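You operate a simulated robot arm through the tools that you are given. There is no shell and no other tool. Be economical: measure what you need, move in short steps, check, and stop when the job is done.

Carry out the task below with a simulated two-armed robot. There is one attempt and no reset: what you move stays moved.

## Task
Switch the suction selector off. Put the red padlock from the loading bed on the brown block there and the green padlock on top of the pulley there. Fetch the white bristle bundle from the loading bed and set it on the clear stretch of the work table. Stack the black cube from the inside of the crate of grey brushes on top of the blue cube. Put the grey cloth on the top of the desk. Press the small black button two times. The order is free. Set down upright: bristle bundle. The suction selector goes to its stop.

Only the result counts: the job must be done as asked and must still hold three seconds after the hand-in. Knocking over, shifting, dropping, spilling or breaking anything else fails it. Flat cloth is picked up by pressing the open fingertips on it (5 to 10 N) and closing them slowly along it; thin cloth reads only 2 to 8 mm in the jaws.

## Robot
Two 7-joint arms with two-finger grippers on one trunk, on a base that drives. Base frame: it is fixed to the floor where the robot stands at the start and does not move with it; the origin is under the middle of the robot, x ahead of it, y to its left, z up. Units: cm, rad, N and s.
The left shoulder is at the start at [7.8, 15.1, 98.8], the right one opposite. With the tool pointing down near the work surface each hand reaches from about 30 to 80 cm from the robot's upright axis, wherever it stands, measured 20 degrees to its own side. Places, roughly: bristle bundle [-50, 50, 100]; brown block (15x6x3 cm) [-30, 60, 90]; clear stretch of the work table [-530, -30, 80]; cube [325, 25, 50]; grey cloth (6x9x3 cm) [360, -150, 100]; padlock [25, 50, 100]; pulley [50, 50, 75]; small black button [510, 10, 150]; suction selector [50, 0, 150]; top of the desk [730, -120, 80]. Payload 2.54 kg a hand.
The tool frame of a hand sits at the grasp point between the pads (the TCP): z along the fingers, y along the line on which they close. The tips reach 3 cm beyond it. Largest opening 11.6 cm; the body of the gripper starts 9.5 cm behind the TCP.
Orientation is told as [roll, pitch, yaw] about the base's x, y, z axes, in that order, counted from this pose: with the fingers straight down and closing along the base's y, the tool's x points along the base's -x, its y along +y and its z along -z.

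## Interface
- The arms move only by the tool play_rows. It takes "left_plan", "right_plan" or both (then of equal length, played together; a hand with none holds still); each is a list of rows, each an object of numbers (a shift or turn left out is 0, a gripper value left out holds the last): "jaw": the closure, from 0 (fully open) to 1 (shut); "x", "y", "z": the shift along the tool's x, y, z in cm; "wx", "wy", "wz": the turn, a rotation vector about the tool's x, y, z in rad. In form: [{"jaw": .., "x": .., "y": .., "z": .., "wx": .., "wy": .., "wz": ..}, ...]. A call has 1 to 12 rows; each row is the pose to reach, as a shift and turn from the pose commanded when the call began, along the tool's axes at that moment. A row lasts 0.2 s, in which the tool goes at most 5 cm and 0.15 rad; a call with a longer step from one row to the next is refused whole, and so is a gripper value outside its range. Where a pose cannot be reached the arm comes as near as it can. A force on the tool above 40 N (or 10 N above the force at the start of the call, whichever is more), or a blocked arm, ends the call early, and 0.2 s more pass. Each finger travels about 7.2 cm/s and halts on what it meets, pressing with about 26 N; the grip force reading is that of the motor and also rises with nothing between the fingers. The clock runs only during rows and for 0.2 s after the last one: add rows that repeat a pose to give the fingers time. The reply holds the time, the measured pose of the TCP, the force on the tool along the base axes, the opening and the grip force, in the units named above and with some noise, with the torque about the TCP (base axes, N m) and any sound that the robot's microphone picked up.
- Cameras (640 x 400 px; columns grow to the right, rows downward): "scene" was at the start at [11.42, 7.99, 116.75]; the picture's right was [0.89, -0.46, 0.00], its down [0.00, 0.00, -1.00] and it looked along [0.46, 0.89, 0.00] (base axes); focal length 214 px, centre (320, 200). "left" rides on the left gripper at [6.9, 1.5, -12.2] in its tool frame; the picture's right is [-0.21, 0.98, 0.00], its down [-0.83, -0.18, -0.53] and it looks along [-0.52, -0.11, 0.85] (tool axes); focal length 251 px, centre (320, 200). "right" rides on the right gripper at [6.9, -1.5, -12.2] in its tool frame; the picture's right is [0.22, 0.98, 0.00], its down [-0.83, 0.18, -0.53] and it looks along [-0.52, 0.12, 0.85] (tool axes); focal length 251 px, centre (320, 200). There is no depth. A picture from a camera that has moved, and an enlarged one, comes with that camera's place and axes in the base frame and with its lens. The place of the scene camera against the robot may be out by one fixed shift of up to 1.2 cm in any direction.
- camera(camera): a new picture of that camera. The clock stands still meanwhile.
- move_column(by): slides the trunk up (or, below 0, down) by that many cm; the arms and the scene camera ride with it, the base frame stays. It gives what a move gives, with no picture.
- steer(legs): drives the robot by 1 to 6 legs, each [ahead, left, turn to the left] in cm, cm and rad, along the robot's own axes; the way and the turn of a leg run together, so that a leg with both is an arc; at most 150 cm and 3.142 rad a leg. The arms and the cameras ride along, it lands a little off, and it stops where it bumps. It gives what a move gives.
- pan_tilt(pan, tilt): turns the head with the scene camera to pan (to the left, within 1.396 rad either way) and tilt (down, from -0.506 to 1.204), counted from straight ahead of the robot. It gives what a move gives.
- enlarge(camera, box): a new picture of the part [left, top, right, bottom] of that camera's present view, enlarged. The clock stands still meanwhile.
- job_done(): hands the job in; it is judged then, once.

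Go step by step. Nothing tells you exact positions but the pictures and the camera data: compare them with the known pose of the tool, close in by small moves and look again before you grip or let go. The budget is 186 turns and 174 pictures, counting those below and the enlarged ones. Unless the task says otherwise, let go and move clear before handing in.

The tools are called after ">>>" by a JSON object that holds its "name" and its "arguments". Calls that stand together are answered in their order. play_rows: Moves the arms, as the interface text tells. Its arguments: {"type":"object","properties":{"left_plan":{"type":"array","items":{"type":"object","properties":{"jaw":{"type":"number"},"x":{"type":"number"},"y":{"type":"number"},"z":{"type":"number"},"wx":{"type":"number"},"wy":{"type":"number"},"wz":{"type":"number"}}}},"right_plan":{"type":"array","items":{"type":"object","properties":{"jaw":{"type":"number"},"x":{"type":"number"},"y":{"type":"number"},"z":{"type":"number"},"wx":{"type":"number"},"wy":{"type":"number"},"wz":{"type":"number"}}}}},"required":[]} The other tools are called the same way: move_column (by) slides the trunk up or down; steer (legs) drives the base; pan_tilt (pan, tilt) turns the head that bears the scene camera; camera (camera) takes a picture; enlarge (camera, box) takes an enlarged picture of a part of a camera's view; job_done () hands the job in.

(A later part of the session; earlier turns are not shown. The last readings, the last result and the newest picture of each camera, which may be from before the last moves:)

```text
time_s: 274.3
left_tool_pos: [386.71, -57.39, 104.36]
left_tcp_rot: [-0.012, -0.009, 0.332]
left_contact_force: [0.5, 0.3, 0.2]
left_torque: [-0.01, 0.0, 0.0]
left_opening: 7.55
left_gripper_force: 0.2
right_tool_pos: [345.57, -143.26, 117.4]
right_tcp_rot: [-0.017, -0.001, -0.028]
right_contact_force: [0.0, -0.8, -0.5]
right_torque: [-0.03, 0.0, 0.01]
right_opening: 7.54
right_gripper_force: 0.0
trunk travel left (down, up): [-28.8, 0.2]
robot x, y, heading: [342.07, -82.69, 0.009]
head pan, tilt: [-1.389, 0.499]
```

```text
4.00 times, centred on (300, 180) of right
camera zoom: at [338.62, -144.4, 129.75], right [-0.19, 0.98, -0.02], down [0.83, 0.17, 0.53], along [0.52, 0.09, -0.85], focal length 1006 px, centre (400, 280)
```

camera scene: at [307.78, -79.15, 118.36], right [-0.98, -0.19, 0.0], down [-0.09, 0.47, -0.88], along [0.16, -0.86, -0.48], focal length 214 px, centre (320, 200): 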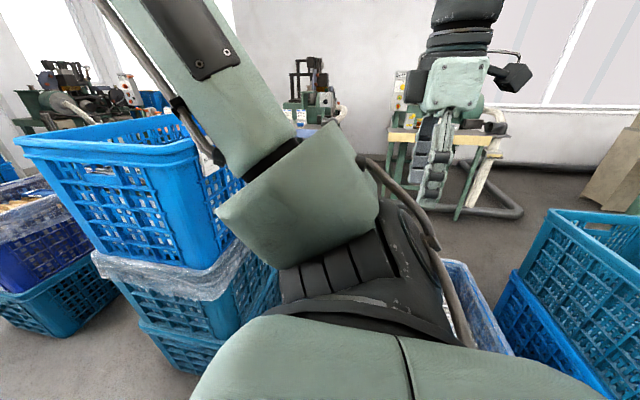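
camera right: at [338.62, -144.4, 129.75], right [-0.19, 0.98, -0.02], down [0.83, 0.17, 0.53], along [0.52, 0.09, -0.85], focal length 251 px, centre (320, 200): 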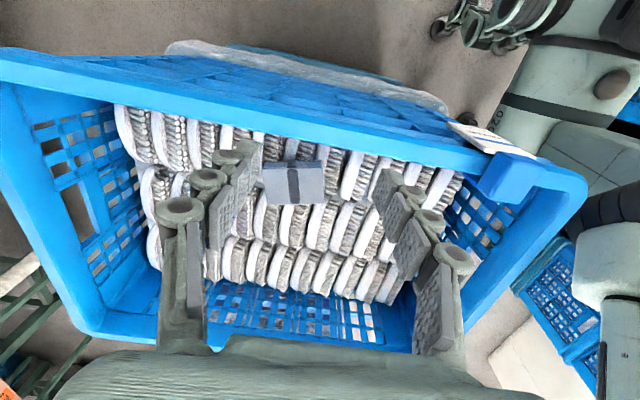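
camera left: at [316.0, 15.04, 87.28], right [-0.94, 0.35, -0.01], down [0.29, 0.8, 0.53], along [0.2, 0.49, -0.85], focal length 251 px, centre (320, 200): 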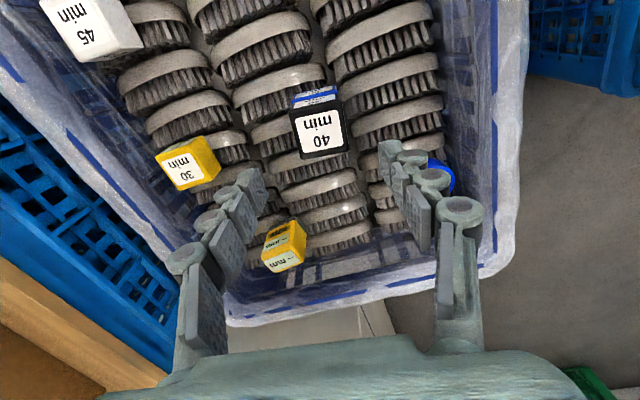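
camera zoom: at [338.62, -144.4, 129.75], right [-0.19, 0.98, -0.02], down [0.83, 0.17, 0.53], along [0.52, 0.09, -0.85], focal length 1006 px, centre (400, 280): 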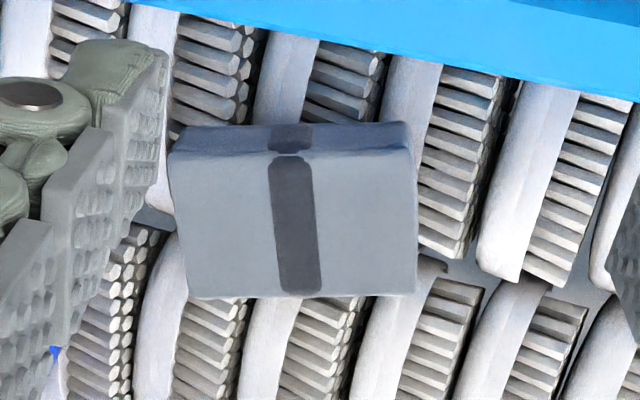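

Cloth: centre ≈ [357.7, -145.1], top z ≈ 96, long axis at ~103°. I'll grip across its 9 cm length with a slight backward tilt so the wrist camera clears the rim (z≈106).

>>> {"name": "play_rows", "arguments": {"right_plan": [{"x": -3, "y": -0.4, "wz": -0.08, "jaw": 0.2}, {"x": -6, "y": -0.8, "wz": -0.16, "jaw": 0}, {"x": -9, "y": -1.2, "wz": -0.25, "jaw": 0}, {"x": -12.1, "y": -1.46, "wz": -0.25, "jaw": 0}, {"x": -12.1, "y": -1.46, "wz": -0.25, "jaw": 0}]}}

>>> {"name": "play_rows", "arguments": {"right_plan": [{"wy": 0.13, "z": 2}, {"wy": 0.25, "z": 4.5}, {"wy": 0.25, "z": 8}, {"wy": 0.25, "z": 10}, {"wy": 0.25, "z": 10}]}}

>>> {"name": "camera", "arguments": {"camera": "right"}}

```text
time_s: 275.5
left_tool_pos: [386.71, -57.31, 104.33]
left_tcp_rot: [-0.012, -0.009, 0.33]
left_contact_force: [-0.1, 0.3, -0.1]
left_torque: [0.01, -0.01, 0.01]
left_opening: 7.53
left_gripper_force: 0.2
right_tool_pos: [357.64, -144.96, 117.73]
right_tcp_rot: [-0.017, 0.003, 0.222]
right_contact_force: [0.1, 0.4, -0.2]
right_torque: [-0.02, -0.01, 0.02]
right_opening: 11.59
right_gripper_force: 0.0
trunk travel left (down, up): [-28.8, 0.2]
robot x, y, heading: [342.27, -83.09, 0.012]
head pan, tilt: [-1.389, 0.499]
```

```text
time_s: 276.7
left_tool_pos: [386.56, -57.21, 104.27]
left_tcp_rot: [-0.012, -0.009, 0.333]
left_contact_force: [-0.4, 0.1, 0.6]
left_torque: [0.02, 0.02, -0.01]
left_opening: 7.54
left_gripper_force: 0.1
right_tool_pos: [357.48, -145.08, 107.48]
right_tcp_rot: [-0.016, 0.255, 0.216]
right_contact_force: [0.1, -0.1, -0.2]
right_torque: [0.01, 0.02, -0.01]
right_opening: 11.6
right_gripper_force: 0.1
trunk travel left (down, up): [-28.8, 0.2]
robot x, y, heading: [341.94, -82.63, 0.012]
head pan, tilt: [-1.389, 0.499]
```

```text
36 pictures are left
camera right: at [354.08, -147.09, 121.16], right [-0.42, 0.91, 0.04], down [0.87, 0.39, 0.31], along [0.26, 0.16, -0.95], focal length 251 px, centre (320, 200)
```

right: 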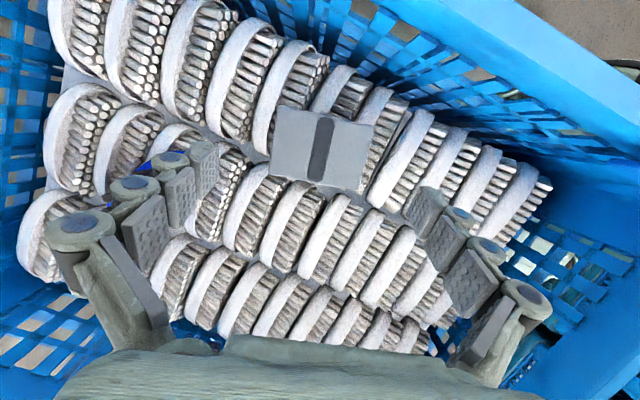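

Descend to about 97.8 with the correction.

>>> {"name": "play_rows", "arguments": {"right_plan": [{"x": 0.5, "y": 0.24, "z": 2.5}, {"x": 0, "y": 0.24, "z": 5}, {"x": -0.7, "y": 0.24, "z": 7.5}, {"x": -1.3, "y": 0.24, "z": 9.3}, {"x": -1.35, "y": 0.24, "z": 9.6}, {"x": -1.35, "y": 0.24, "z": 9.6}]}}

>>> {"name": "camera", "arguments": {"camera": "right"}}

```text
time_s: 278.1
left_tool_pos: [386.59, -57.1, 104.4]
left_tcp_rot: [-0.015, -0.01, 0.332]
left_contact_force: [-0.6, -0.4, 0.1]
left_torque: [0.0, -0.03, -0.01]
left_opening: 7.53
left_gripper_force: 0.2
right_tool_pos: [356.26, -145.12, 98.1]
right_tcp_rot: [-0.019, 0.256, 0.216]
right_contact_force: [-2.1, 2.3, 12.1]
right_torque: [0.77, 0.09, 0.07]
right_opening: 11.62
right_gripper_force: 0.0
trunk travel left (down, up): [-28.8, 0.2]
robot x, y, heading: [341.91, -82.95, 0.013]
head pan, tilt: [-1.389, 0.499]
```

```text
35 pictures are left
camera right: at [352.97, -147.11, 111.73], right [-0.42, 0.91, 0.04], down [0.87, 0.39, 0.3], along [0.26, 0.16, -0.95], focal length 251 px, centre (320, 200)
```

right: 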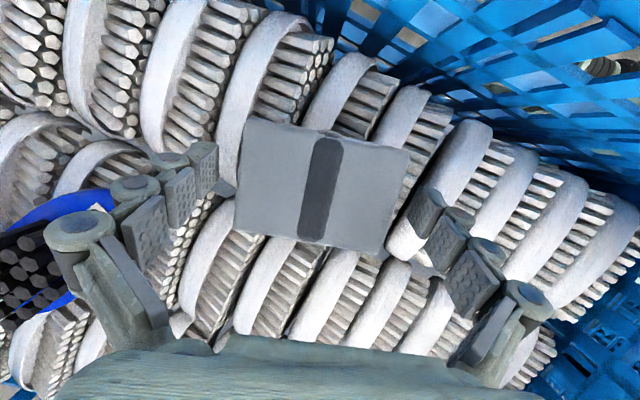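

Fingers straddle the cloth. Raise slightly and close slowly.

>>> {"name": "play_rows", "arguments": {"right_plan": [{"z": -0.3}, {"z": -0.3, "jaw": 0.1}, {"z": -0.3, "jaw": 0.2}, {"z": -0.3, "jaw": 0.3}, {"z": -0.3, "jaw": 0.4}, {"z": -0.3, "jaw": 0.5}, {"z": -0.3, "jaw": 0.5}]}}

>>> {"name": "camera", "arguments": {"camera": "right"}}

```text
time_s: 279.6
left_tool_pos: [386.65, -56.64, 104.24]
left_tcp_rot: [-0.018, -0.007, 0.333]
left_contact_force: [-0.3, 0.6, 0.7]
left_torque: [0.01, 0.01, -0.05]
left_opening: 7.54
left_gripper_force: 0.0
right_tool_pos: [356.48, -144.24, 98.98]
right_tcp_rot: [-0.016, 0.257, 0.214]
right_contact_force: [3.0, 24.6, 39.3]
right_torque: [2.59, 0.12, -0.36]
right_opening: 9.42
right_gripper_force: 26.0
trunk travel left (down, up): [-28.8, 0.2]
robot x, y, heading: [341.81, -82.7, 0.012]
head pan, tilt: [-1.389, 0.499]
stopped in row 7 (right hand): the force on the tool passed its limit at 42 N (the readings are from after the stop); the commanded pose is now the measured one
```

```text
34 pictures are left
camera right: at [353.09, -146.29, 112.69], right [-0.42, 0.91, 0.04], down [0.87, 0.39, 0.3], along [0.26, 0.16, -0.95], focal length 251 px, centre (320, 200)
```

right: 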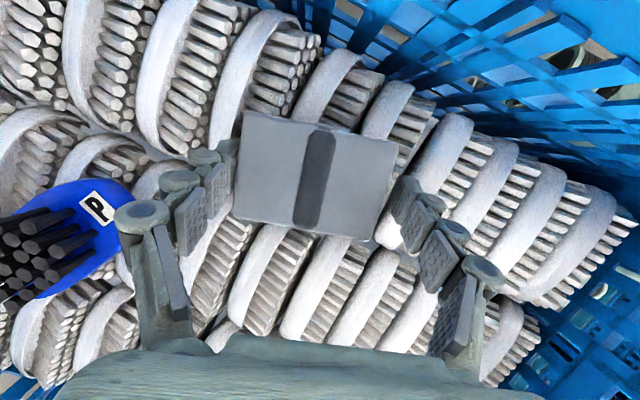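

The fingers catch on brush ridges. Raise 0.7 cm and continue closing.

>>> {"name": "play_rows", "arguments": {"right_plan": [{"z": -0.4, "y": -0.2}, {"z": -0.7, "y": -0.4}, {"z": -0.7, "y": -0.4, "jaw": 0.5}, {"z": -0.7, "y": -0.4, "jaw": 0.6}, {"z": -0.7, "y": -0.4, "jaw": 0.6}]}}

>>> {"name": "camera", "arguments": {"camera": "right"}}

```text
time_s: 280.8
left_tool_pos: [386.65, -56.89, 104.26]
left_tcp_rot: [-0.017, -0.011, 0.333]
left_contact_force: [0.3, 0.5, 0.0]
left_torque: [-0.01, 0.01, 0.0]
left_opening: 7.53
left_gripper_force: 0.1
right_tool_pos: [356.54, -145.02, 99.34]
right_tcp_rot: [-0.017, 0.258, 0.215]
right_contact_force: [-6.2, 12.4, 28.3]
right_torque: [1.28, 0.46, 0.1]
right_opening: 8.43
right_gripper_force: 26.2
trunk travel left (down, up): [-28.8, 0.2]
robot x, y, heading: [341.67, -82.79, 0.011]
head pan, tilt: [-1.389, 0.499]
```

```text
33 pictures are left
camera right: at [353.18, -147.05, 113.02], right [-0.42, 0.91, 0.04], down [0.87, 0.39, 0.3], along [0.26, 0.16, -0.95], focal length 251 px, centre (320, 200)
```

right: 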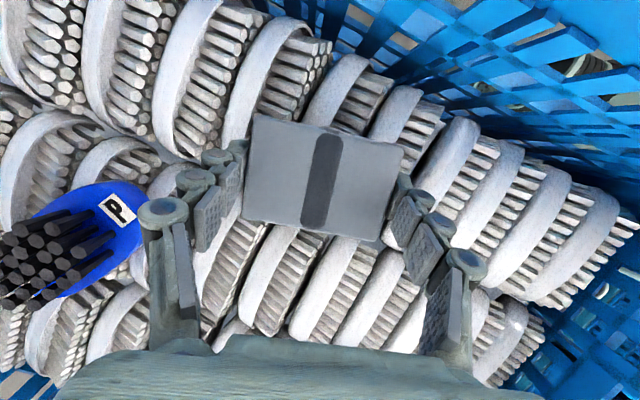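

Both fingers touch the cloth (8.4 cm). Try lifting.

>>> {"name": "play_rows", "arguments": {"right_plan": [{"jaw": 0.8}, {"jaw": 0.8, "x": 0.25, "z": -1}, {"x": 0.75, "z": -2.9}, {"x": 1.5, "z": -5.8}, {"x": 2.5, "z": -9.7}, {"x": 3.3, "z": -13}]}}

>>> {"name": "camera", "arguments": {"camera": "right"}}

```text
time_s: 282.2
left_tool_pos: [386.65, -57.23, 104.39]
left_tcp_rot: [-0.011, -0.011, 0.332]
left_contact_force: [-1.3, -1.4, 0.9]
left_torque: [0.05, 0.01, 0.03]
left_opening: 7.52
left_gripper_force: 0.0
right_tool_pos: [356.53, -145.0, 112.62]
right_tcp_rot: [-0.013, 0.256, 0.215]
right_contact_force: [-0.5, 0.5, -0.2]
right_torque: [-0.01, 0.03, -0.01]
right_opening: 8.39
right_gripper_force: 26.1
trunk travel left (down, up): [-28.8, 0.2]
robot x, y, heading: [341.63, -82.62, 0.011]
head pan, tilt: [-1.389, 0.499]
```

```text
32 pictures are left
camera right: at [353.28, -147.1, 126.19], right [-0.42, 0.91, 0.04], down [0.87, 0.38, 0.31], along [0.26, 0.16, -0.95], focal length 251 px, centre (320, 200)
```

right: 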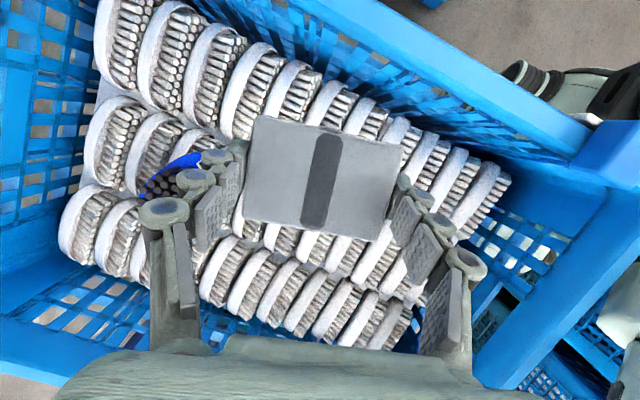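

Cloth is held. Raise and bring it out of the crate toward the robot's side.

>>> {"name": "play_rows", "arguments": {"right_plan": [{"x": 0.6, "z": -2.4}, {"x": 1.2, "z": -4.8}, {"x": 2.5, "z": -4.5, "y": 3.5}, {"x": 3.8, "z": -4.2, "y": 7.5}, {"x": 5.1, "z": -3.8, "y": 11.5}, {"x": 6.4, "z": -3.4, "y": 15.5}, {"x": 7.6, "z": -3, "y": 19}, {"x": 8.5, "z": -2.9, "y": 21.2}]}}

>>> {"name": "steer", "arguments": {"legs": [[0, 14, 0], [75, 0, 0]]}}

>>> {"name": "pan_tilt", "arguments": {"pan": 0.0, "tilt": 0.1}}

>>> {"name": "camera", "arguments": {"camera": "scene"}}

```text
time_s: 284.0
left_tool_pos: [386.69, -57.08, 104.32]
left_tcp_rot: [-0.01, -0.008, 0.331]
left_contact_force: [-0.3, 0.3, 0.1]
left_torque: [0.01, 0.01, 0.0]
left_opening: 7.55
left_gripper_force: 0.1
right_tool_pos: [344.7, -125.91, 117.05]
right_tcp_rot: [-0.014, 0.254, 0.219]
right_contact_force: [0.2, 0.2, -0.6]
right_torque: [-0.01, -0.01, 0.0]
right_opening: 8.4
right_gripper_force: 25.7
trunk travel left (down, up): [-28.8, 0.2]
robot x, y, heading: [341.74, -83.1, 0.009]
head pan, tilt: [-1.389, 0.499]
```

```text
time_s: 289.7
left_tool_pos: [460.9, -42.08, 104.29]
left_tcp_rot: [-0.011, -0.008, 0.337]
left_contact_force: [0.4, 0.2, -0.7]
left_torque: [-0.01, 0.04, 0.0]
left_opening: 7.54
left_gripper_force: 0.0
right_tool_pos: [419.08, -110.9, 117.04]
right_tcp_rot: [-0.014, 0.255, 0.219]
right_contact_force: [0.1, -0.5, -0.8]
right_torque: [0.02, 0.0, 0.01]
right_opening: 8.38
right_gripper_force: 26.0
trunk travel left (down, up): [-28.8, 0.2]
robot x, y, heading: [416.33, -67.6, 0.016]
head pan, tilt: [-1.389, 0.499]
```

```text
time_s: 291.2
left_tool_pos: [460.84, -41.96, 104.33]
left_tcp_rot: [-0.011, -0.01, 0.335]
left_contact_force: [-0.8, 0.7, 0.4]
left_torque: [-0.03, 0.02, 0.02]
left_opening: 7.53
left_gripper_force: 0.0
right_tool_pos: [419.02, -110.93, 117.06]
right_tcp_rot: [-0.014, 0.254, 0.217]
right_contact_force: [0.3, -0.1, -0.4]
right_torque: [-0.03, 0.0, -0.01]
right_opening: 8.4
right_gripper_force: 25.2
trunk travel left (down, up): [-28.8, 0.2]
robot x, y, heading: [415.84, -67.5, 0.011]
head pan, tilt: [0.0, 0.099]
```

```text
31 pictures are left
camera scene: at [432.62, -67.48, 122.06], right [0.01, -1.0, 0.0], down [-0.1, 0.0, -0.99], along [0.99, 0.01, -0.1], focal length 214 px, centre (320, 200)
```

scene: 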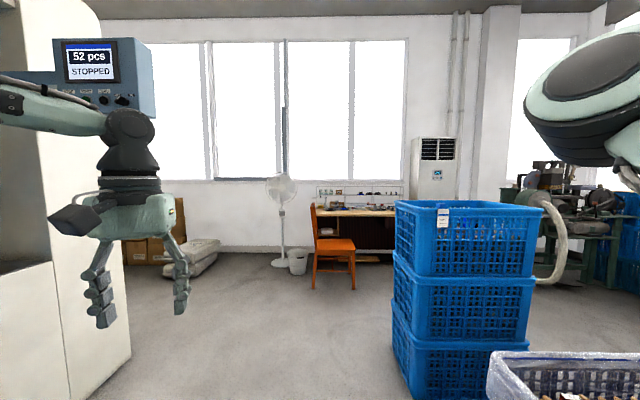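

The display unit with knobs/buttons is at upper left. Zoom in on it and on the desk.

>>> {"name": "enlarge", "arguments": {"camera": "scene", "box": [40, 30, 170, 120]}}

>>> {"name": "enlarge", "arguments": {"camera": "scene", "box": [250, 170, 430, 300]}}

```text
4.44 times, centred on (105, 75) of scene
camera zoom: at [432.62, -67.48, 122.06], right [0.01, -1.0, 0.0], down [-0.1, 0.0, -0.99], along [0.99, 0.01, -0.1], focal length 953 px, centre (1276, 756)
```

zoom: 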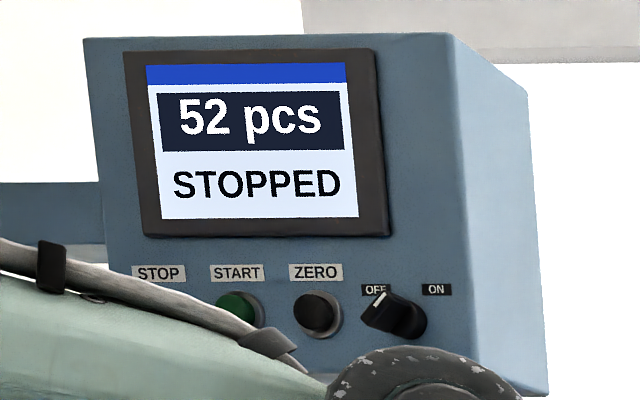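

```text
3.08 times, centred on (340, 235) of scene
camera zoom: at [432.62, -67.48, 122.06], right [0.01, -1.0, 0.0], down [-0.1, 0.0, -0.99], along [0.99, 0.01, -0.1], focal length 660 px, centre (258, 92)
```

zoom: 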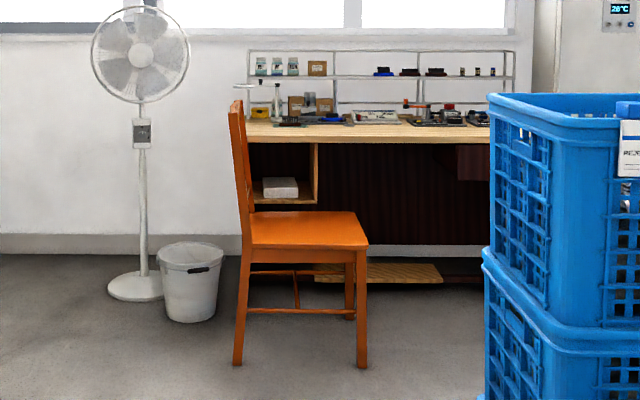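

The small black button is "ZERO", at ≈[510.9, 10, 149.5]. I position the base near it, rotating 0.39 rad left.

>>> {"name": "steer", "arguments": {"legs": [[51, 18, 0], [0, 0, 0.39], [2, 5, 0]]}}

>>> {"name": "play_rows", "arguments": {"left_plan": [{"wz": 0.12, "x": 1, "z": -2, "jaw": 0.5}, {"wz": 0.24, "x": 2, "z": -4, "jaw": 1}, {"wz": 0.36, "x": 3, "z": -6, "jaw": 1}, {"wz": 0.48, "x": 4, "z": -8}, {"wz": 0.6, "x": 5, "z": -10}, {"wz": 0.6, "x": 5, "z": -12}]}}

>>> {"name": "pan_tilt", "arguments": {"pan": 0.3, "tilt": -0.25}}

>>> {"name": "camera", "arguments": {"camera": "scene"}}

```text
time_s: 296.3
left_tool_pos: [498.81, -2.94, 104.31]
left_tcp_rot: [-0.013, -0.009, 0.724]
left_contact_force: [0.5, 0.8, -0.3]
left_torque: [0.0, 0.0, -0.02]
left_opening: 7.53
left_gripper_force: 0.1
right_tool_pos: [486.42, -82.64, 117.15]
right_tcp_rot: [-0.014, 0.255, 0.611]
right_contact_force: [-0.5, 0.3, -0.3]
right_torque: [-0.06, 0.0, 0.05]
right_opening: 8.39
right_gripper_force: 25.9
trunk travel left (down, up): [-28.8, 0.2]
robot x, y, heading: [467.25, -43.68, 0.399]
head pan, tilt: [0.0, 0.099]
```

```text
time_s: 297.7
left_tool_pos: [494.95, -6.49, 116.41]
left_tcp_rot: [-0.005, -0.014, 0.122]
left_contact_force: [-0.2, 0.2, 0.0]
left_torque: [0.01, -0.01, -0.02]
left_opening: 0.0
left_gripper_force: 25.9
right_tool_pos: [486.53, -82.68, 117.08]
right_tcp_rot: [-0.014, 0.254, 0.608]
right_contact_force: [-0.1, 0.4, 0.2]
right_torque: [-0.01, 0.01, 0.0]
right_opening: 8.37
right_gripper_force: 26.0
trunk travel left (down, up): [-28.8, 0.2]
robot x, y, heading: [466.92, -43.54, 0.402]
head pan, tilt: [0.0, 0.099]
```

```text
time_s: 298.5
left_tool_pos: [495.05, -6.3, 116.29]
left_tcp_rot: [-0.005, -0.015, 0.124]
left_contact_force: [-0.4, -0.6, -0.5]
left_torque: [0.0, -0.01, -0.02]
left_opening: 0.0
left_gripper_force: 26.0
right_tool_pos: [486.52, -82.76, 117.15]
right_tcp_rot: [-0.014, 0.253, 0.608]
right_contact_force: [-0.5, -0.3, -0.6]
right_torque: [0.03, 0.0, -0.02]
right_opening: 8.37
right_gripper_force: 26.3
trunk travel left (down, up): [-28.8, 0.2]
robot x, y, heading: [467.31, -43.83, 0.4]
head pan, tilt: [0.3, -0.25]
```

```text
28 pictures are left
camera scene: at [480.24, -35.87, 125.11], right [0.65, -0.76, 0.0], down [0.19, 0.16, -0.97], along [0.74, 0.63, 0.25], focal length 214 px, centre (320, 200)
```

scene: 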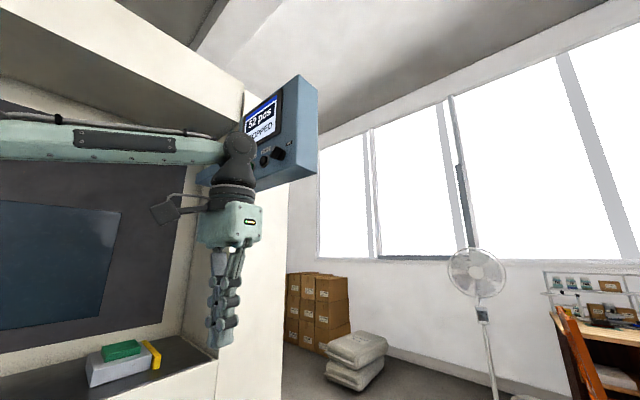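

Button refined: ≈[511.8, 10.9, 150.5]. Now raise the closed left hand and point it at the panel.

>>> {"name": "play_rows", "arguments": {"left_plan": [{"x": 0.5, "y": 1.4, "z": -2.8, "wy": -0.125}, {"x": 0.5, "y": 2.8, "z": -5.7, "wy": -0.25}, {"x": 0.2, "y": 4.2, "z": -8.5, "wy": -0.375}, {"x": -0.2, "y": 5.6, "z": -11.4, "wy": -0.5}, {"x": -0.7, "y": 7, "z": -14.2, "wy": -0.625}, {"x": -1.2, "y": 8.4, "z": -17, "wy": -0.75}, {"x": -1.8, "y": 9.8, "z": -19.9, "wy": -0.875}, {"x": -2.4, "y": 11.2, "z": -22.7, "wy": -1.0}, {"x": -3, "y": 12.6, "z": -25.6, "wy": -1.125}, {"x": -3.7, "y": 14, "z": -28.4, "wy": -1.25}, {"x": -4.4, "y": 15.4, "z": -31.2, "wy": -1.375}, {"x": -5.1, "y": 16.7, "z": -34.1, "wy": -1.5}]}}

>>> {"name": "camera", "arguments": {"camera": "left"}}

>>> {"name": "enlarge", "arguments": {"camera": "scene", "box": [180, 60, 360, 220]}}

```text
time_s: 301.1
left_tool_pos: [497.45, 11.07, 150.6]
left_tcp_rot: [-0.078, -1.518, 0.202]
left_contact_force: [-0.3, 0.0, 0.3]
left_torque: [0.04, -0.04, -0.03]
left_opening: 0.0
left_gripper_force: 26.1
right_tool_pos: [486.41, -82.72, 117.07]
right_tcp_rot: [-0.013, 0.255, 0.609]
right_contact_force: [-0.3, 0.5, -0.2]
right_torque: [-0.03, 0.0, 0.02]
right_opening: 8.39
right_gripper_force: 26.4
trunk travel left (down, up): [-28.8, 0.2]
robot x, y, heading: [467.07, -43.76, 0.405]
head pan, tilt: [0.3, -0.25]
```

```text
27 pictures are left
camera left: at [484.92, 10.94, 144.22], right [-0.11, 0.97, 0.21], down [-0.46, -0.24, 0.85], along [0.88, 0.0, 0.48], focal length 251 px, centre (320, 200)
```

left: 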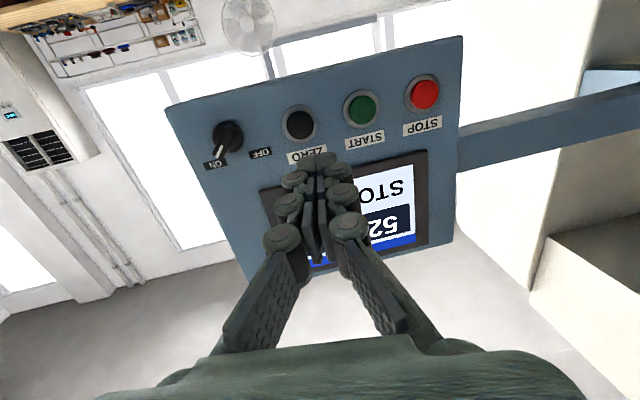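

```text
2.50 times, centred on (270, 140) of scene
camera zoom: at [480.25, -35.85, 125.11], right [0.65, -0.76, 0.0], down [0.19, 0.16, -0.97], along [0.74, 0.63, 0.25], focal length 536 px, centre (445, 350)
```

zoom: 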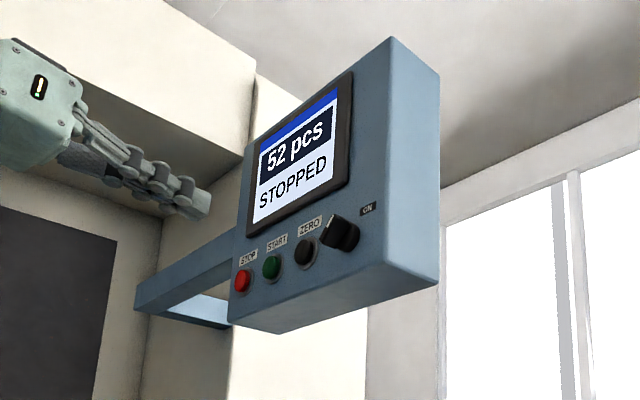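

Button is at ≈[511.8, 10.85, 149.6] by the wrist camera. Align and approach to 9.5 cm forward.

>>> {"name": "play_rows", "arguments": {"left_plan": [{"y": -1, "x": 0.2, "z": 2}, {"y": -2.05, "x": 0.4, "z": 4.5}, {"y": -2.05, "x": 0.4, "z": 7}, {"y": -2.05, "x": 0.4, "z": 9}, {"y": -2.05, "x": 0.4, "z": 9}]}}

>>> {"name": "enlarge", "arguments": {"camera": "left", "box": [200, 40, 440, 200]}}

>>> {"name": "enlarge", "arguments": {"camera": "scene", "box": [220, 100, 320, 180]}}

```text
time_s: 302.3
left_tool_pos: [506.54, 10.06, 149.63]
left_tcp_rot: [-0.078, -1.516, 0.203]
left_contact_force: [-0.2, -0.4, -0.6]
left_torque: [-0.01, -0.01, -0.02]
left_opening: 0.0
left_gripper_force: 25.7
right_tool_pos: [486.45, -82.77, 117.12]
right_tcp_rot: [-0.015, 0.254, 0.61]
right_contact_force: [-0.7, 0.4, -0.6]
right_torque: [0.0, 0.0, 0.0]
right_opening: 8.4
right_gripper_force: 26.4
trunk travel left (down, up): [-28.8, 0.2]
robot x, y, heading: [467.14, -43.82, 0.403]
head pan, tilt: [0.3, -0.25]
```

```text
2.50 times, centred on (320, 120) of left
camera zoom: at [494.03, 9.83, 143.39], right [-0.11, 0.97, 0.21], down [-0.46, -0.24, 0.86], along [0.88, 0.0, 0.47], focal length 629 px, centre (320, 400)
```

zoom: 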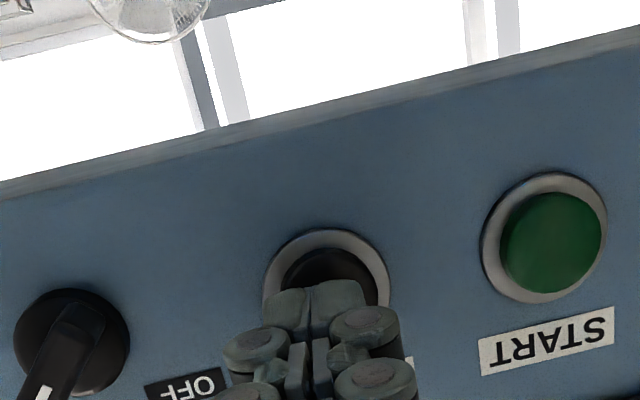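

```text
5.00 times, centred on (270, 140) of scene
camera zoom: at [480.21, -35.87, 125.12], right [0.65, -0.76, 0.0], down [0.19, 0.16, -0.97], along [0.74, 0.63, 0.25], focal length 1072 px, centre (570, 500)
```

zoom: 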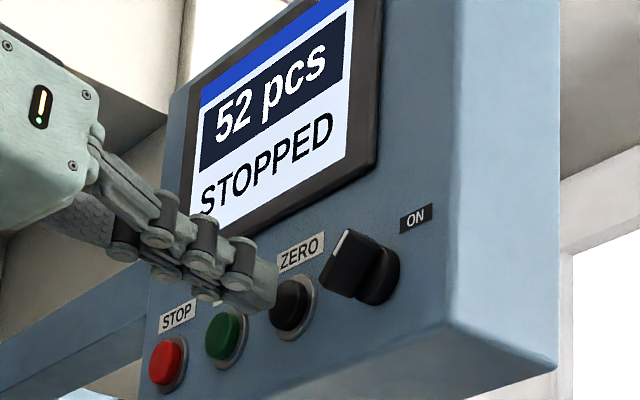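

Tip is just before the button, slightly high. Adjust and press step by step.

>>> {"name": "play_rows", "arguments": {"left_plan": [{"x": 0.4, "y": 0.2}, {"x": 0.4, "y": 0.2, "z": 0.5}, {"x": 0.4, "y": 0.2, "z": 1.0}, {"x": 0.4, "y": 0.2, "z": 1.0}]}}

>>> {"name": "enlarge", "arguments": {"camera": "scene", "box": [220, 100, 320, 180]}}

```text
time_s: 303.3
left_tool_pos: [507.49, 10.37, 149.03]
left_tcp_rot: [-0.079, -1.515, 0.204]
left_contact_force: [0.2, 0.4, 0.4]
left_torque: [-0.02, 0.01, 0.01]
left_opening: 0.01
left_gripper_force: 25.8
right_tool_pos: [486.44, -82.68, 117.12]
right_tcp_rot: [-0.014, 0.255, 0.608]
right_contact_force: [-0.9, -0.6, -0.4]
right_torque: [0.01, 0.0, 0.03]
right_opening: 8.41
right_gripper_force: 26.0
trunk travel left (down, up): [-28.8, 0.2]
robot x, y, heading: [467.5, -43.97, 0.403]
head pan, tilt: [0.3, -0.25]
```

```text
5.00 times, centred on (270, 140) of scene
camera zoom: at [480.23, -35.87, 125.12], right [0.65, -0.76, 0.0], down [0.19, 0.16, -0.97], along [0.74, 0.63, 0.25], focal length 1072 px, centre (570, 500)
```

zoom: 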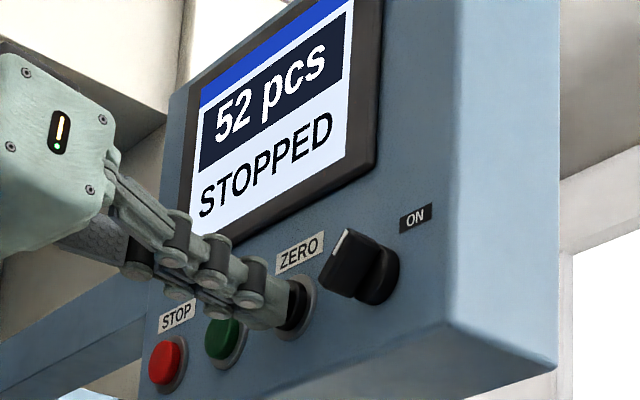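

>>> {"name": "play_rows", "arguments": {"left_plan": [{"z": 0.3}, {"z": 0.6}, {"z": 0.6}]}}

>>> {"name": "play_rows", "arguments": {"left_plan": [{"z": 0.3}, {"z": 0.5}, {"z": 0.5}]}}

```text
time_s: 304.1
left_tool_pos: [508.09, 10.38, 149.12]
left_tcp_rot: [-0.079, -1.515, 0.204]
left_contact_force: [-2.4, -0.1, 1.3]
left_torque: [0.0, -0.01, -0.02]
left_opening: 0.01
left_gripper_force: 26.1
right_tool_pos: [486.36, -82.68, 117.24]
right_tcp_rot: [-0.012, 0.253, 0.61]
right_contact_force: [0.5, -0.2, -1.1]
right_torque: [0.0, -0.01, 0.02]
right_opening: 8.41
right_gripper_force: 25.8
trunk travel left (down, up): [-28.8, 0.2]
robot x, y, heading: [467.59, -43.78, 0.404]
head pan, tilt: [0.3, -0.25]
```

```text
time_s: 304.9
left_tool_pos: [508.42, 10.55, 149.14]
left_tcp_rot: [-0.087, -1.516, 0.211]
left_contact_force: [-7.2, -2.2, -0.6]
left_torque: [-0.01, -0.06, -0.09]
left_opening: 0.0
left_gripper_force: 26.5
right_tool_pos: [486.36, -82.69, 117.16]
right_tcp_rot: [-0.015, 0.251, 0.61]
right_contact_force: [0.2, 0.4, -0.7]
right_torque: [0.01, 0.0, 0.0]
right_opening: 8.41
right_gripper_force: 25.8
trunk travel left (down, up): [-28.8, 0.2]
robot x, y, heading: [467.34, -43.48, 0.401]
head pan, tilt: [0.3, -0.25]
heard: click
```

Click heard: first press. Release fully, then press again.

>>> {"name": "play_rows", "arguments": {"left_plan": [{"z": -0.8}, {"z": -2}, {"z": -2}, {"z": -2}]}}

>>> {"name": "enlarge", "arguments": {"camera": "scene", "box": [220, 100, 320, 180]}}

>>> {"name": "play_rows", "arguments": {"left_plan": [{"z": 0.8}, {"z": 1.5}, {"z": 2.0}, {"z": 2.0}]}}

```text
time_s: 305.9
left_tool_pos: [506.58, 10.09, 149.1]
left_tcp_rot: [-0.082, -1.516, 0.204]
left_contact_force: [0.0, 0.2, 0.2]
left_torque: [0.0, -0.05, 0.02]
left_opening: 0.0
left_gripper_force: 26.1
right_tool_pos: [486.43, -82.74, 117.15]
right_tcp_rot: [-0.015, 0.254, 0.61]
right_contact_force: [0.1, -0.2, -0.8]
right_torque: [0.0, 0.01, 0.02]
right_opening: 8.37
right_gripper_force: 26.5
trunk travel left (down, up): [-28.8, 0.2]
robot x, y, heading: [467.29, -43.6, 0.401]
head pan, tilt: [0.3, -0.25]
```

```text
5.00 times, centred on (270, 140) of scene
camera zoom: at [480.22, -35.87, 125.12], right [0.65, -0.76, 0.0], down [0.19, 0.16, -0.97], along [0.74, 0.63, 0.25], focal length 1072 px, centre (570, 500)
```

zoom: 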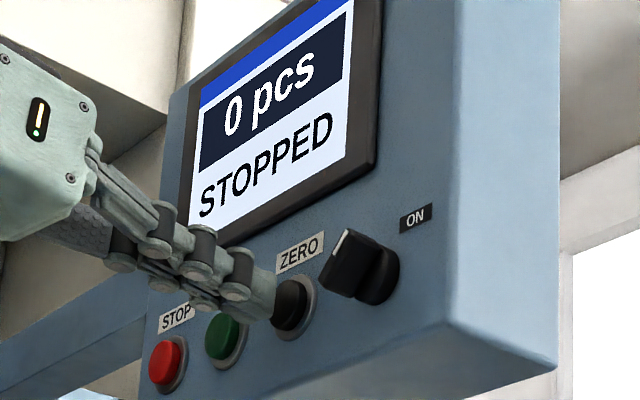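

```text
time_s: 306.9
left_tool_pos: [508.48, 10.61, 149.13]
left_tcp_rot: [-0.083, -1.515, 0.207]
left_contact_force: [-7.8, -3.3, -1.6]
left_torque: [0.04, -0.03, -0.09]
left_opening: 0.01
left_gripper_force: 25.7
right_tool_pos: [486.3, -82.7, 117.09]
right_tcp_rot: [-0.014, 0.252, 0.608]
right_contact_force: [-0.1, -0.8, 0.1]
right_torque: [0.0, 0.0, 0.0]
right_opening: 8.38
right_gripper_force: 25.7
trunk travel left (down, up): [-28.8, 0.2]
robot x, y, heading: [467.2, -44.02, 0.402]
head pan, tilt: [0.3, -0.25]
heard: click
```

Second click heard — button done. Retreat and retrace the arm path down.

>>> {"name": "play_rows", "arguments": {"left_plan": [{"z": -3}, {"z": -7}, {"z": -11.3, "y": 1.9}, {"z": -11.3, "y": 1.9}]}}

>>> {"name": "play_rows", "arguments": {"left_plan": [{"x": 2.9, "y": -1.3, "z": -0.7, "wy": 0.125}, {"x": 5.7, "y": -2.7, "z": -1.4, "wy": 0.25}, {"x": 8.5, "y": -4.1, "z": -2.1, "wy": 0.375}, {"x": 11.4, "y": -5.5, "z": -2.7, "wy": 0.5}, {"x": 14.2, "y": -6.9, "z": -3.3, "wy": 0.625}, {"x": 17.1, "y": -8.3, "z": -3.9, "wy": 0.75}, {"x": 19.9, "y": -9.7, "z": -4.4, "wy": 0.875}, {"x": 22.7, "y": -11.1, "z": -4.9, "wy": 1.0}, {"x": 25.6, "y": -12.5, "z": -5.3, "wy": 1.125}, {"x": 28.4, "y": -13.9, "z": -5.6, "wy": 1.25}, {"x": 31.3, "y": -15.3, "z": -5.6, "wy": 1.375}, {"x": 34.1, "y": -16.7, "z": -5.1, "wy": 1.5}]}}

>>> {"name": "steer", "arguments": {"legs": [[0, -8, 0], [0, 0, -0.4], [60, -3, 0]]}}

>>> {"name": "pan_tilt", "arguments": {"pan": -0.2, "tilt": 0.3}}

>>> {"name": "camera", "arguments": {"camera": "scene"}}

```text
time_s: 307.9
left_tool_pos: [497.38, 10.95, 149.52]
left_tcp_rot: [-0.076, -1.514, 0.199]
left_contact_force: [0.8, -0.4, 0.2]
left_torque: [0.02, 0.02, 0.01]
left_opening: 0.02
left_gripper_force: 26.1
right_tool_pos: [486.47, -82.77, 117.08]
right_tcp_rot: [-0.015, 0.254, 0.608]
right_contact_force: [1.0, -0.1, -0.9]
right_torque: [-0.01, 0.0, 0.02]
right_opening: 8.39
right_gripper_force: 25.8
trunk travel left (down, up): [-28.8, 0.2]
robot x, y, heading: [467.2, -43.63, 0.404]
head pan, tilt: [0.3, -0.25]
```

```text
time_s: 310.5
left_tool_pos: [492.43, -6.92, 115.88]
left_tcp_rot: [-0.002, -0.012, 0.127]
left_contact_force: [0.0, 0.2, -1.1]
left_torque: [-0.01, 0.02, -0.01]
left_opening: 0.01
left_gripper_force: 26.0
right_tool_pos: [486.5, -82.7, 117.02]
right_tcp_rot: [-0.014, 0.256, 0.609]
right_contact_force: [-0.7, -0.2, -0.2]
right_torque: [-0.02, 0.02, -0.01]
right_opening: 8.38
right_gripper_force: 25.9
trunk travel left (down, up): [-28.8, 0.2]
robot x, y, heading: [466.91, -43.71, 0.398]
head pan, tilt: [0.3, -0.25]
```

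```text
time_s: 316.2
left_tool_pos: [567.59, -27.97, 115.91]
left_tcp_rot: [-0.006, -0.013, -0.256]
left_contact_force: [0.0, -1.0, -0.8]
left_torque: [0.0, -0.03, 0.0]
left_opening: 0.0
left_gripper_force: 26.0
right_tool_pos: [534.01, -96.25, 117.11]
right_tcp_rot: [-0.015, 0.256, 0.229]
right_contact_force: [0.3, 0.2, -0.7]
right_torque: [0.02, -0.02, 0.02]
right_opening: 8.38
right_gripper_force: 26.5
trunk travel left (down, up): [-28.8, 0.2]
robot x, y, heading: [530.42, -52.8, 0.022]
head pan, tilt: [0.3, -0.25]
```

```text
time_s: 317.1
left_tool_pos: [567.51, -28.02, 115.88]
left_tcp_rot: [-0.004, -0.013, -0.254]
left_contact_force: [0.2, 0.0, -0.1]
left_torque: [-0.01, -0.04, -0.02]
left_opening: 0.0
left_gripper_force: 25.8
right_tool_pos: [533.88, -96.27, 117.11]
right_tcp_rot: [-0.016, 0.254, 0.229]
right_contact_force: [-0.7, -1.1, -0.7]
right_torque: [0.02, 0.04, -0.01]
right_opening: 8.38
right_gripper_force: 25.4
trunk travel left (down, up): [-28.8, 0.2]
robot x, y, heading: [530.47, -53.19, 0.02]
head pan, tilt: [-0.201, 0.3]
```

```text
21 pictures are left
camera scene: at [547.16, -54.52, 120.2], right [-0.18, -0.98, 0.0], down [-0.29, 0.05, -0.96], along [0.94, -0.17, -0.29], focal length 214 px, centre (320, 200)
```

scene: 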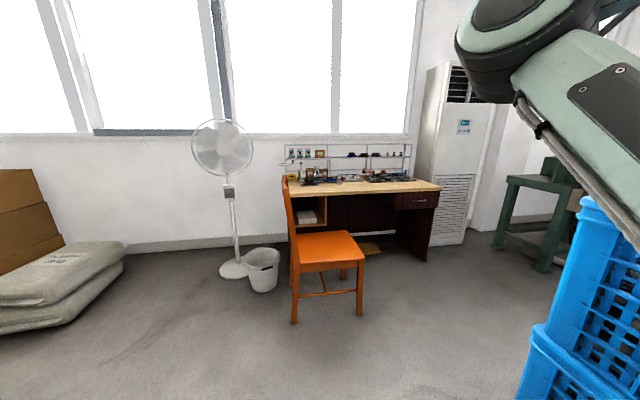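

The desk front edge is at x≈691, y from -60 to -177, top z≈80; a chair stands at its left. Zoom on the desktop to find clear space.

>>> {"name": "enlarge", "arguments": {"camera": "scene", "box": [270, 135, 450, 235]}}

```text
3.56 times, centred on (360, 185) of scene
camera zoom: at [547.16, -54.52, 120.2], right [-0.18, -0.98, 0.0], down [-0.29, 0.05, -0.96], along [0.94, -0.17, -0.29], focal length 763 px, centre (178, 253)
```

zoom: 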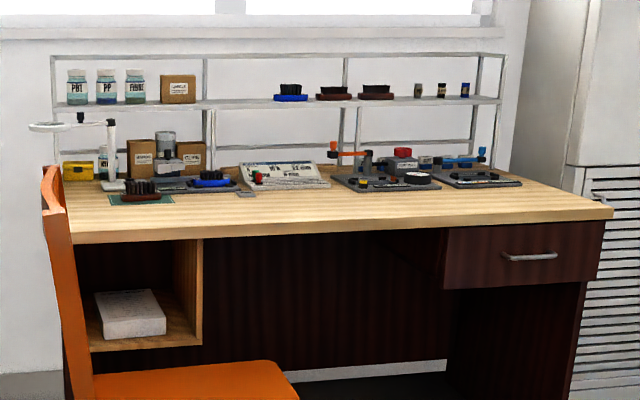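

There is a clear front strip on the desk at about [706, -157]. I'll squeeze between stack (x<575) and chair (x>655) facing -y; first raise the cloth hand, advance and turn.

>>> {"name": "play_rows", "arguments": {"right_plan": [{"x": 1, "z": -3.9}, {"x": 2, "z": -7.8}]}}

>>> {"name": "steer", "arguments": {"legs": [[62, 8, 0], [0, 0, -0.8], [0, 0, -0.79]]}}

>>> {"name": "pan_tilt", "arguments": {"pan": 0.0, "tilt": 0.6}}

>>> {"name": "camera", "arguments": {"camera": "scene"}}

```text
time_s: 317.7
left_tool_pos: [567.67, -27.96, 116.06]
left_tcp_rot: [-0.005, -0.015, -0.254]
left_contact_force: [0.4, -0.7, -0.6]
left_torque: [-0.02, 0.0, 0.01]
left_opening: 0.01
left_gripper_force: 26.2
right_tool_pos: [534.0, -96.17, 125.08]
right_tcp_rot: [-0.013, 0.251, 0.228]
right_contact_force: [-0.8, 0.6, 0.5]
right_torque: [0.04, 0.01, 0.01]
right_opening: 8.4
right_gripper_force: 25.9
trunk travel left (down, up): [-28.8, 0.2]
robot x, y, heading: [530.76, -52.93, 0.022]
head pan, tilt: [-0.201, 0.3]
```

```text
time_s: 325.6
left_tool_pos: [616.6, -81.8, 115.95]
left_tcp_rot: [-0.005, -0.016, -1.862]
left_contact_force: [0.1, -0.1, 0.5]
left_torque: [0.0, 0.0, -0.05]
left_opening: 0.0
left_gripper_force: 26.7
right_tool_pos: [549.6, -45.64, 125.07]
right_tcp_rot: [-0.014, 0.255, -1.379]
right_contact_force: [-0.1, -0.9, -1.1]
right_torque: [0.02, 0.0, 0.0]
right_opening: 8.38
right_gripper_force: 25.6
trunk travel left (down, up): [-28.8, 0.2]
robot x, y, heading: [593.26, -43.64, -1.589]
head pan, tilt: [-0.201, 0.3]
```

```text
time_s: 326.4
left_tool_pos: [616.53, -81.6, 116.08]
left_tcp_rot: [-0.005, -0.015, -1.863]
left_contact_force: [0.0, 0.1, -0.1]
left_torque: [0.01, 0.0, 0.03]
left_opening: 0.03
left_gripper_force: 26.2
right_tool_pos: [549.58, -45.6, 124.94]
right_tcp_rot: [-0.015, 0.255, -1.377]
right_contact_force: [0.5, -0.5, -1.2]
right_torque: [-0.01, 0.04, 0.0]
right_opening: 8.39
right_gripper_force: 25.5
trunk travel left (down, up): [-28.8, 0.2]
robot x, y, heading: [593.04, -43.57, -1.584]
head pan, tilt: [0.0, 0.6]
```

```text
19 pictures are left
camera scene: at [593.18, -59.48, 117.45], right [-1.0, 0.01, 0.0], down [0.01, 0.56, -0.83], along [-0.01, -0.83, -0.56], focal length 214 px, centre (320, 200)
```

scene: 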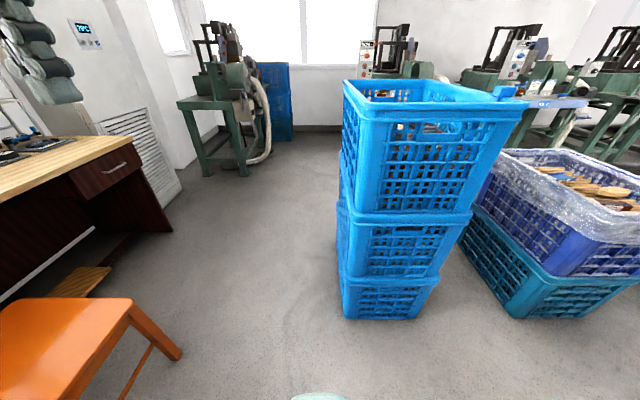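

Stack edge x≈579.5, chair x≈657. Centre at x≈618, drive through, sidestep, and turn to face the desk.

>>> {"name": "steer", "arguments": {"legs": [[0, 25, 0.014], [108, 0, 0], [0, 18, 0], [0, 0, 0.8], [0, 0, 0.77]]}}

>>> {"name": "pan_tilt", "arguments": {"pan": 0.0, "tilt": 0.5}}

>>> {"name": "camera", "arguments": {"camera": "scene"}}

```text
time_s: 340.6
left_tool_pos: [673.92, -125.69, 115.97]
left_tcp_rot: [-0.006, -0.016, -0.274]
left_contact_force: [0.5, 0.2, 0.3]
left_torque: [0.02, -0.01, 0.01]
left_opening: 0.0
left_gripper_force: 26.4
right_tool_pos: [639.15, -193.28, 124.95]
right_tcp_rot: [-0.014, 0.254, 0.209]
right_contact_force: [0.4, -1.0, -1.4]
right_torque: [0.03, 0.05, 0.01]
right_opening: 8.35
right_gripper_force: 26.0
trunk travel left (down, up): [-28.8, 0.2]
robot x, y, heading: [636.45, -150.01, 0.005]
head pan, tilt: [0.0, 0.6]
```

```text
time_s: 341.3
left_tool_pos: [674.0, -125.61, 116.01]
left_tcp_rot: [-0.005, -0.014, -0.275]
left_contact_force: [-0.3, -0.7, 0.6]
left_torque: [-0.03, -0.03, 0.03]
left_opening: 0.01
left_gripper_force: 26.0
right_tool_pos: [639.17, -193.16, 125.09]
right_tcp_rot: [-0.014, 0.256, 0.21]
right_contact_force: [0.2, 0.6, -0.5]
right_torque: [-0.01, 0.02, 0.02]
right_opening: 8.36
right_gripper_force: 26.0
trunk travel left (down, up): [-28.8, 0.2]
robot x, y, heading: [636.44, -149.89, 0.003]
head pan, tilt: [0.0, 0.499]
```

```text
18 pictures are left
camera scene: at [653.03, -149.93, 118.35], right [0.0, -1.0, 0.0], down [-0.48, 0.0, -0.88], along [0.88, 0.0, -0.48], focal length 214 px, centre (320, 200)
```

scene: 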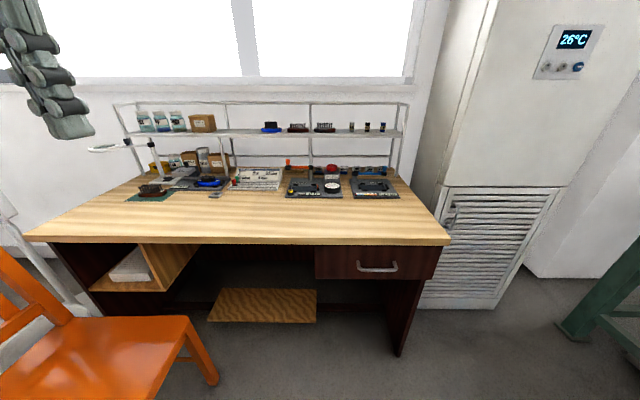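

Desk front edge x≈700, clear strip to x≈720. Position the base and extend the right hand over [711, -160].

>>> {"name": "steer", "arguments": {"legs": [[12, 9, 0]]}}

>>> {"name": "play_rows", "arguments": {"right_plan": [{"x": -4.3, "y": 0.4, "z": -1.1}, {"x": -8.6, "y": 0.8, "z": -2.2}, {"x": -12.9, "y": 1.2, "z": -3.4}, {"x": -17.2, "y": 1.8, "z": -4.5}, {"x": -21.5, "y": 2.5, "z": -5.6}, {"x": -25.8, "y": 3.3, "z": -6.7}, {"x": -30, "y": 4.2, "z": -7.8}]}}

>>> {"name": "play_rows", "arguments": {"right_plan": [{"x": -4.3, "y": 0.9, "z": -1.1}, {"x": -8.6, "y": 1.8, "z": -2.2}, {"x": -12.9, "y": 2.7, "z": -3.4}, {"x": -17.2, "y": 3.6, "z": -4.5}, {"x": -21.5, "y": 4.5, "z": -5.6}, {"x": -25.8, "y": 5.3, "z": -6.7}, {"x": -30, "y": 6, "z": -7.8}]}}

>>> {"name": "camera", "arguments": {"camera": "right"}}

```text
time_s: 342.8
left_tool_pos: [685.88, -116.35, 115.81]
left_tcp_rot: [-0.004, -0.014, -0.276]
left_contact_force: [0.1, 0.2, -0.6]
left_torque: [-0.02, 0.03, 0.01]
left_opening: 0.0
left_gripper_force: 26.4
right_tool_pos: [651.02, -183.82, 125.0]
right_tcp_rot: [-0.014, 0.256, 0.21]
right_contact_force: [-0.2, 0.4, -0.6]
right_torque: [-0.03, 0.01, -0.01]
right_opening: 8.38
right_gripper_force: 26.1
trunk travel left (down, up): [-28.8, 0.2]
robot x, y, heading: [648.71, -140.88, -0.001]
head pan, tilt: [0.0, 0.499]
```

```text
time_s: 344.4
left_tool_pos: [685.95, -116.42, 116.01]
left_tcp_rot: [-0.004, -0.015, -0.276]
left_contact_force: [0.1, -0.5, -0.3]
left_torque: [0.0, -0.01, -0.02]
left_opening: 0.0
left_gripper_force: 25.8
right_tool_pos: [676.67, -180.38, 124.23]
right_tcp_rot: [-0.013, 0.253, 0.207]
right_contact_force: [-0.6, -0.3, 0.4]
right_torque: [0.0, 0.0, -0.04]
right_opening: 8.37
right_gripper_force: 26.2
right hand out of reach, approached as far as the arm can: row 5, 6, 7
trunk travel left (down, up): [-28.8, 0.2]
robot x, y, heading: [648.54, -140.75, 0.002]
head pan, tilt: [0.0, 0.499]
```

```text
time_s: 346.0
left_tool_pos: [686.02, -116.42, 115.94]
left_tcp_rot: [-0.003, -0.016, -0.275]
left_contact_force: [0.7, 1.0, 0.7]
left_torque: [0.04, -0.03, 0.02]
left_opening: 0.0
left_gripper_force: 26.0
right_tool_pos: [702.16, -168.53, 120.17]
right_tcp_rot: [-0.015, 0.251, 0.207]
right_contact_force: [0.3, -0.3, 0.0]
right_torque: [0.02, -0.05, 0.02]
right_opening: 8.36
right_gripper_force: 26.0
right hand out of reach, approached as far as the arm can: row 1, 5, 6, 7
trunk travel left (down, up): [-28.8, 0.2]
robot x, y, heading: [648.78, -140.79, 0.0]
head pan, tilt: [0.0, 0.499]
```

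```text
17 pictures are left
camera right: at [698.76, -170.49, 133.82], right [-0.41, 0.91, 0.04], down [0.87, 0.38, 0.31], along [0.27, 0.16, -0.95], focal length 251 px, centre (320, 200)
```

right: 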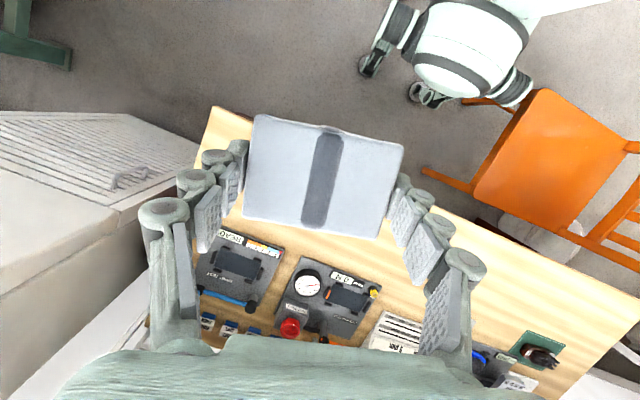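

Target for the cloth centre ≈ [714, -165]. Lower to ~92 while extending forward.

>>> {"name": "play_rows", "arguments": {"right_plan": [{"x": -1.2, "z": 3.9}, {"x": -2.4, "z": 8}, {"x": -4.8, "y": -0.5, "z": 11.5}, {"x": -7.5, "y": -1, "z": 14.5}, {"x": -10.4, "y": -1.5, "z": 17}, {"x": -13.3, "y": -2, "z": 19.5}, {"x": -16.2, "y": -2.4, "z": 22}, {"x": -19.2, "y": -2.7, "z": 24}, {"x": -19.2, "y": -2.7, "z": 24}]}}

>>> {"name": "camera", "arguments": {"camera": "right"}}

```text
time_s: 348.0
left_tool_pos: [685.87, -116.49, 115.95]
left_tcp_rot: [-0.002, -0.014, -0.276]
left_contact_force: [-0.3, 0.1, -0.7]
left_torque: [-0.01, -0.01, 0.0]
left_opening: 0.0
left_gripper_force: 25.8
right_tool_pos: [714.76, -168.72, 92.23]
right_tcp_rot: [-0.014, 0.252, 0.21]
right_contact_force: [0.1, 0.3, -0.4]
right_torque: [0.0, -0.01, -0.02]
right_opening: 8.38
right_gripper_force: 25.9
trunk travel left (down, up): [-28.8, 0.2]
robot x, y, heading: [648.78, -140.76, 0.002]
head pan, tilt: [0.0, 0.499]
```

```text
16 pictures are left
camera right: at [711.43, -170.73, 105.86], right [-0.41, 0.91, 0.04], down [0.87, 0.38, 0.31], along [0.26, 0.16, -0.95], focal length 251 px, centre (320, 200)
```

right: 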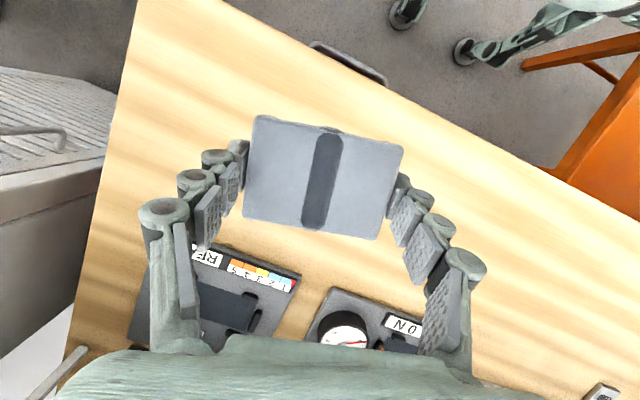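

Good clear spot. Descend to near contact, then gently touch.

>>> {"name": "play_rows", "arguments": {"right_plan": [{"x": -0.6, "z": 2.4}, {"x": -1.2, "z": 4.8}, {"x": -1.7, "z": 6.5}, {"x": -1.7, "z": 6.5}]}}

>>> {"name": "play_rows", "arguments": {"right_plan": [{"x": -0.1, "z": 0.4}, {"x": -0.2, "z": 0.8}, {"x": -0.2, "z": 0.8}]}}

```text
time_s: 349.0
left_tool_pos: [685.99, -116.33, 116.05]
left_tcp_rot: [-0.003, -0.016, -0.277]
left_contact_force: [0.2, -0.8, 1.1]
left_torque: [0.0, 0.01, 0.01]
left_opening: 0.0
left_gripper_force: 25.9
right_tool_pos: [715.03, -168.77, 85.4]
right_tcp_rot: [-0.014, 0.253, 0.209]
right_contact_force: [0.9, 0.2, 0.1]
right_torque: [0.03, -0.03, -0.04]
right_opening: 8.39
right_gripper_force: 26.0
trunk travel left (down, up): [-28.8, 0.2]
robot x, y, heading: [648.43, -140.72, 0.004]
head pan, tilt: [0.0, 0.499]
```

```text
time_s: 349.8
left_tool_pos: [685.96, -116.47, 115.97]
left_tcp_rot: [-0.005, -0.016, -0.276]
left_contact_force: [-0.9, -0.1, -0.2]
left_torque: [0.01, 0.02, 0.0]
left_opening: 0.01
left_gripper_force: 26.3
right_tool_pos: [714.91, -168.83, 84.58]
right_tcp_rot: [-0.014, 0.255, 0.209]
right_contact_force: [-0.5, -1.4, -0.1]
right_torque: [-0.01, 0.0, 0.0]
right_opening: 8.37
right_gripper_force: 26.3
trunk travel left (down, up): [-28.8, 0.2]
robot x, y, heading: [648.7, -141.19, 0.005]
head pan, tilt: [0.0, 0.499]
```

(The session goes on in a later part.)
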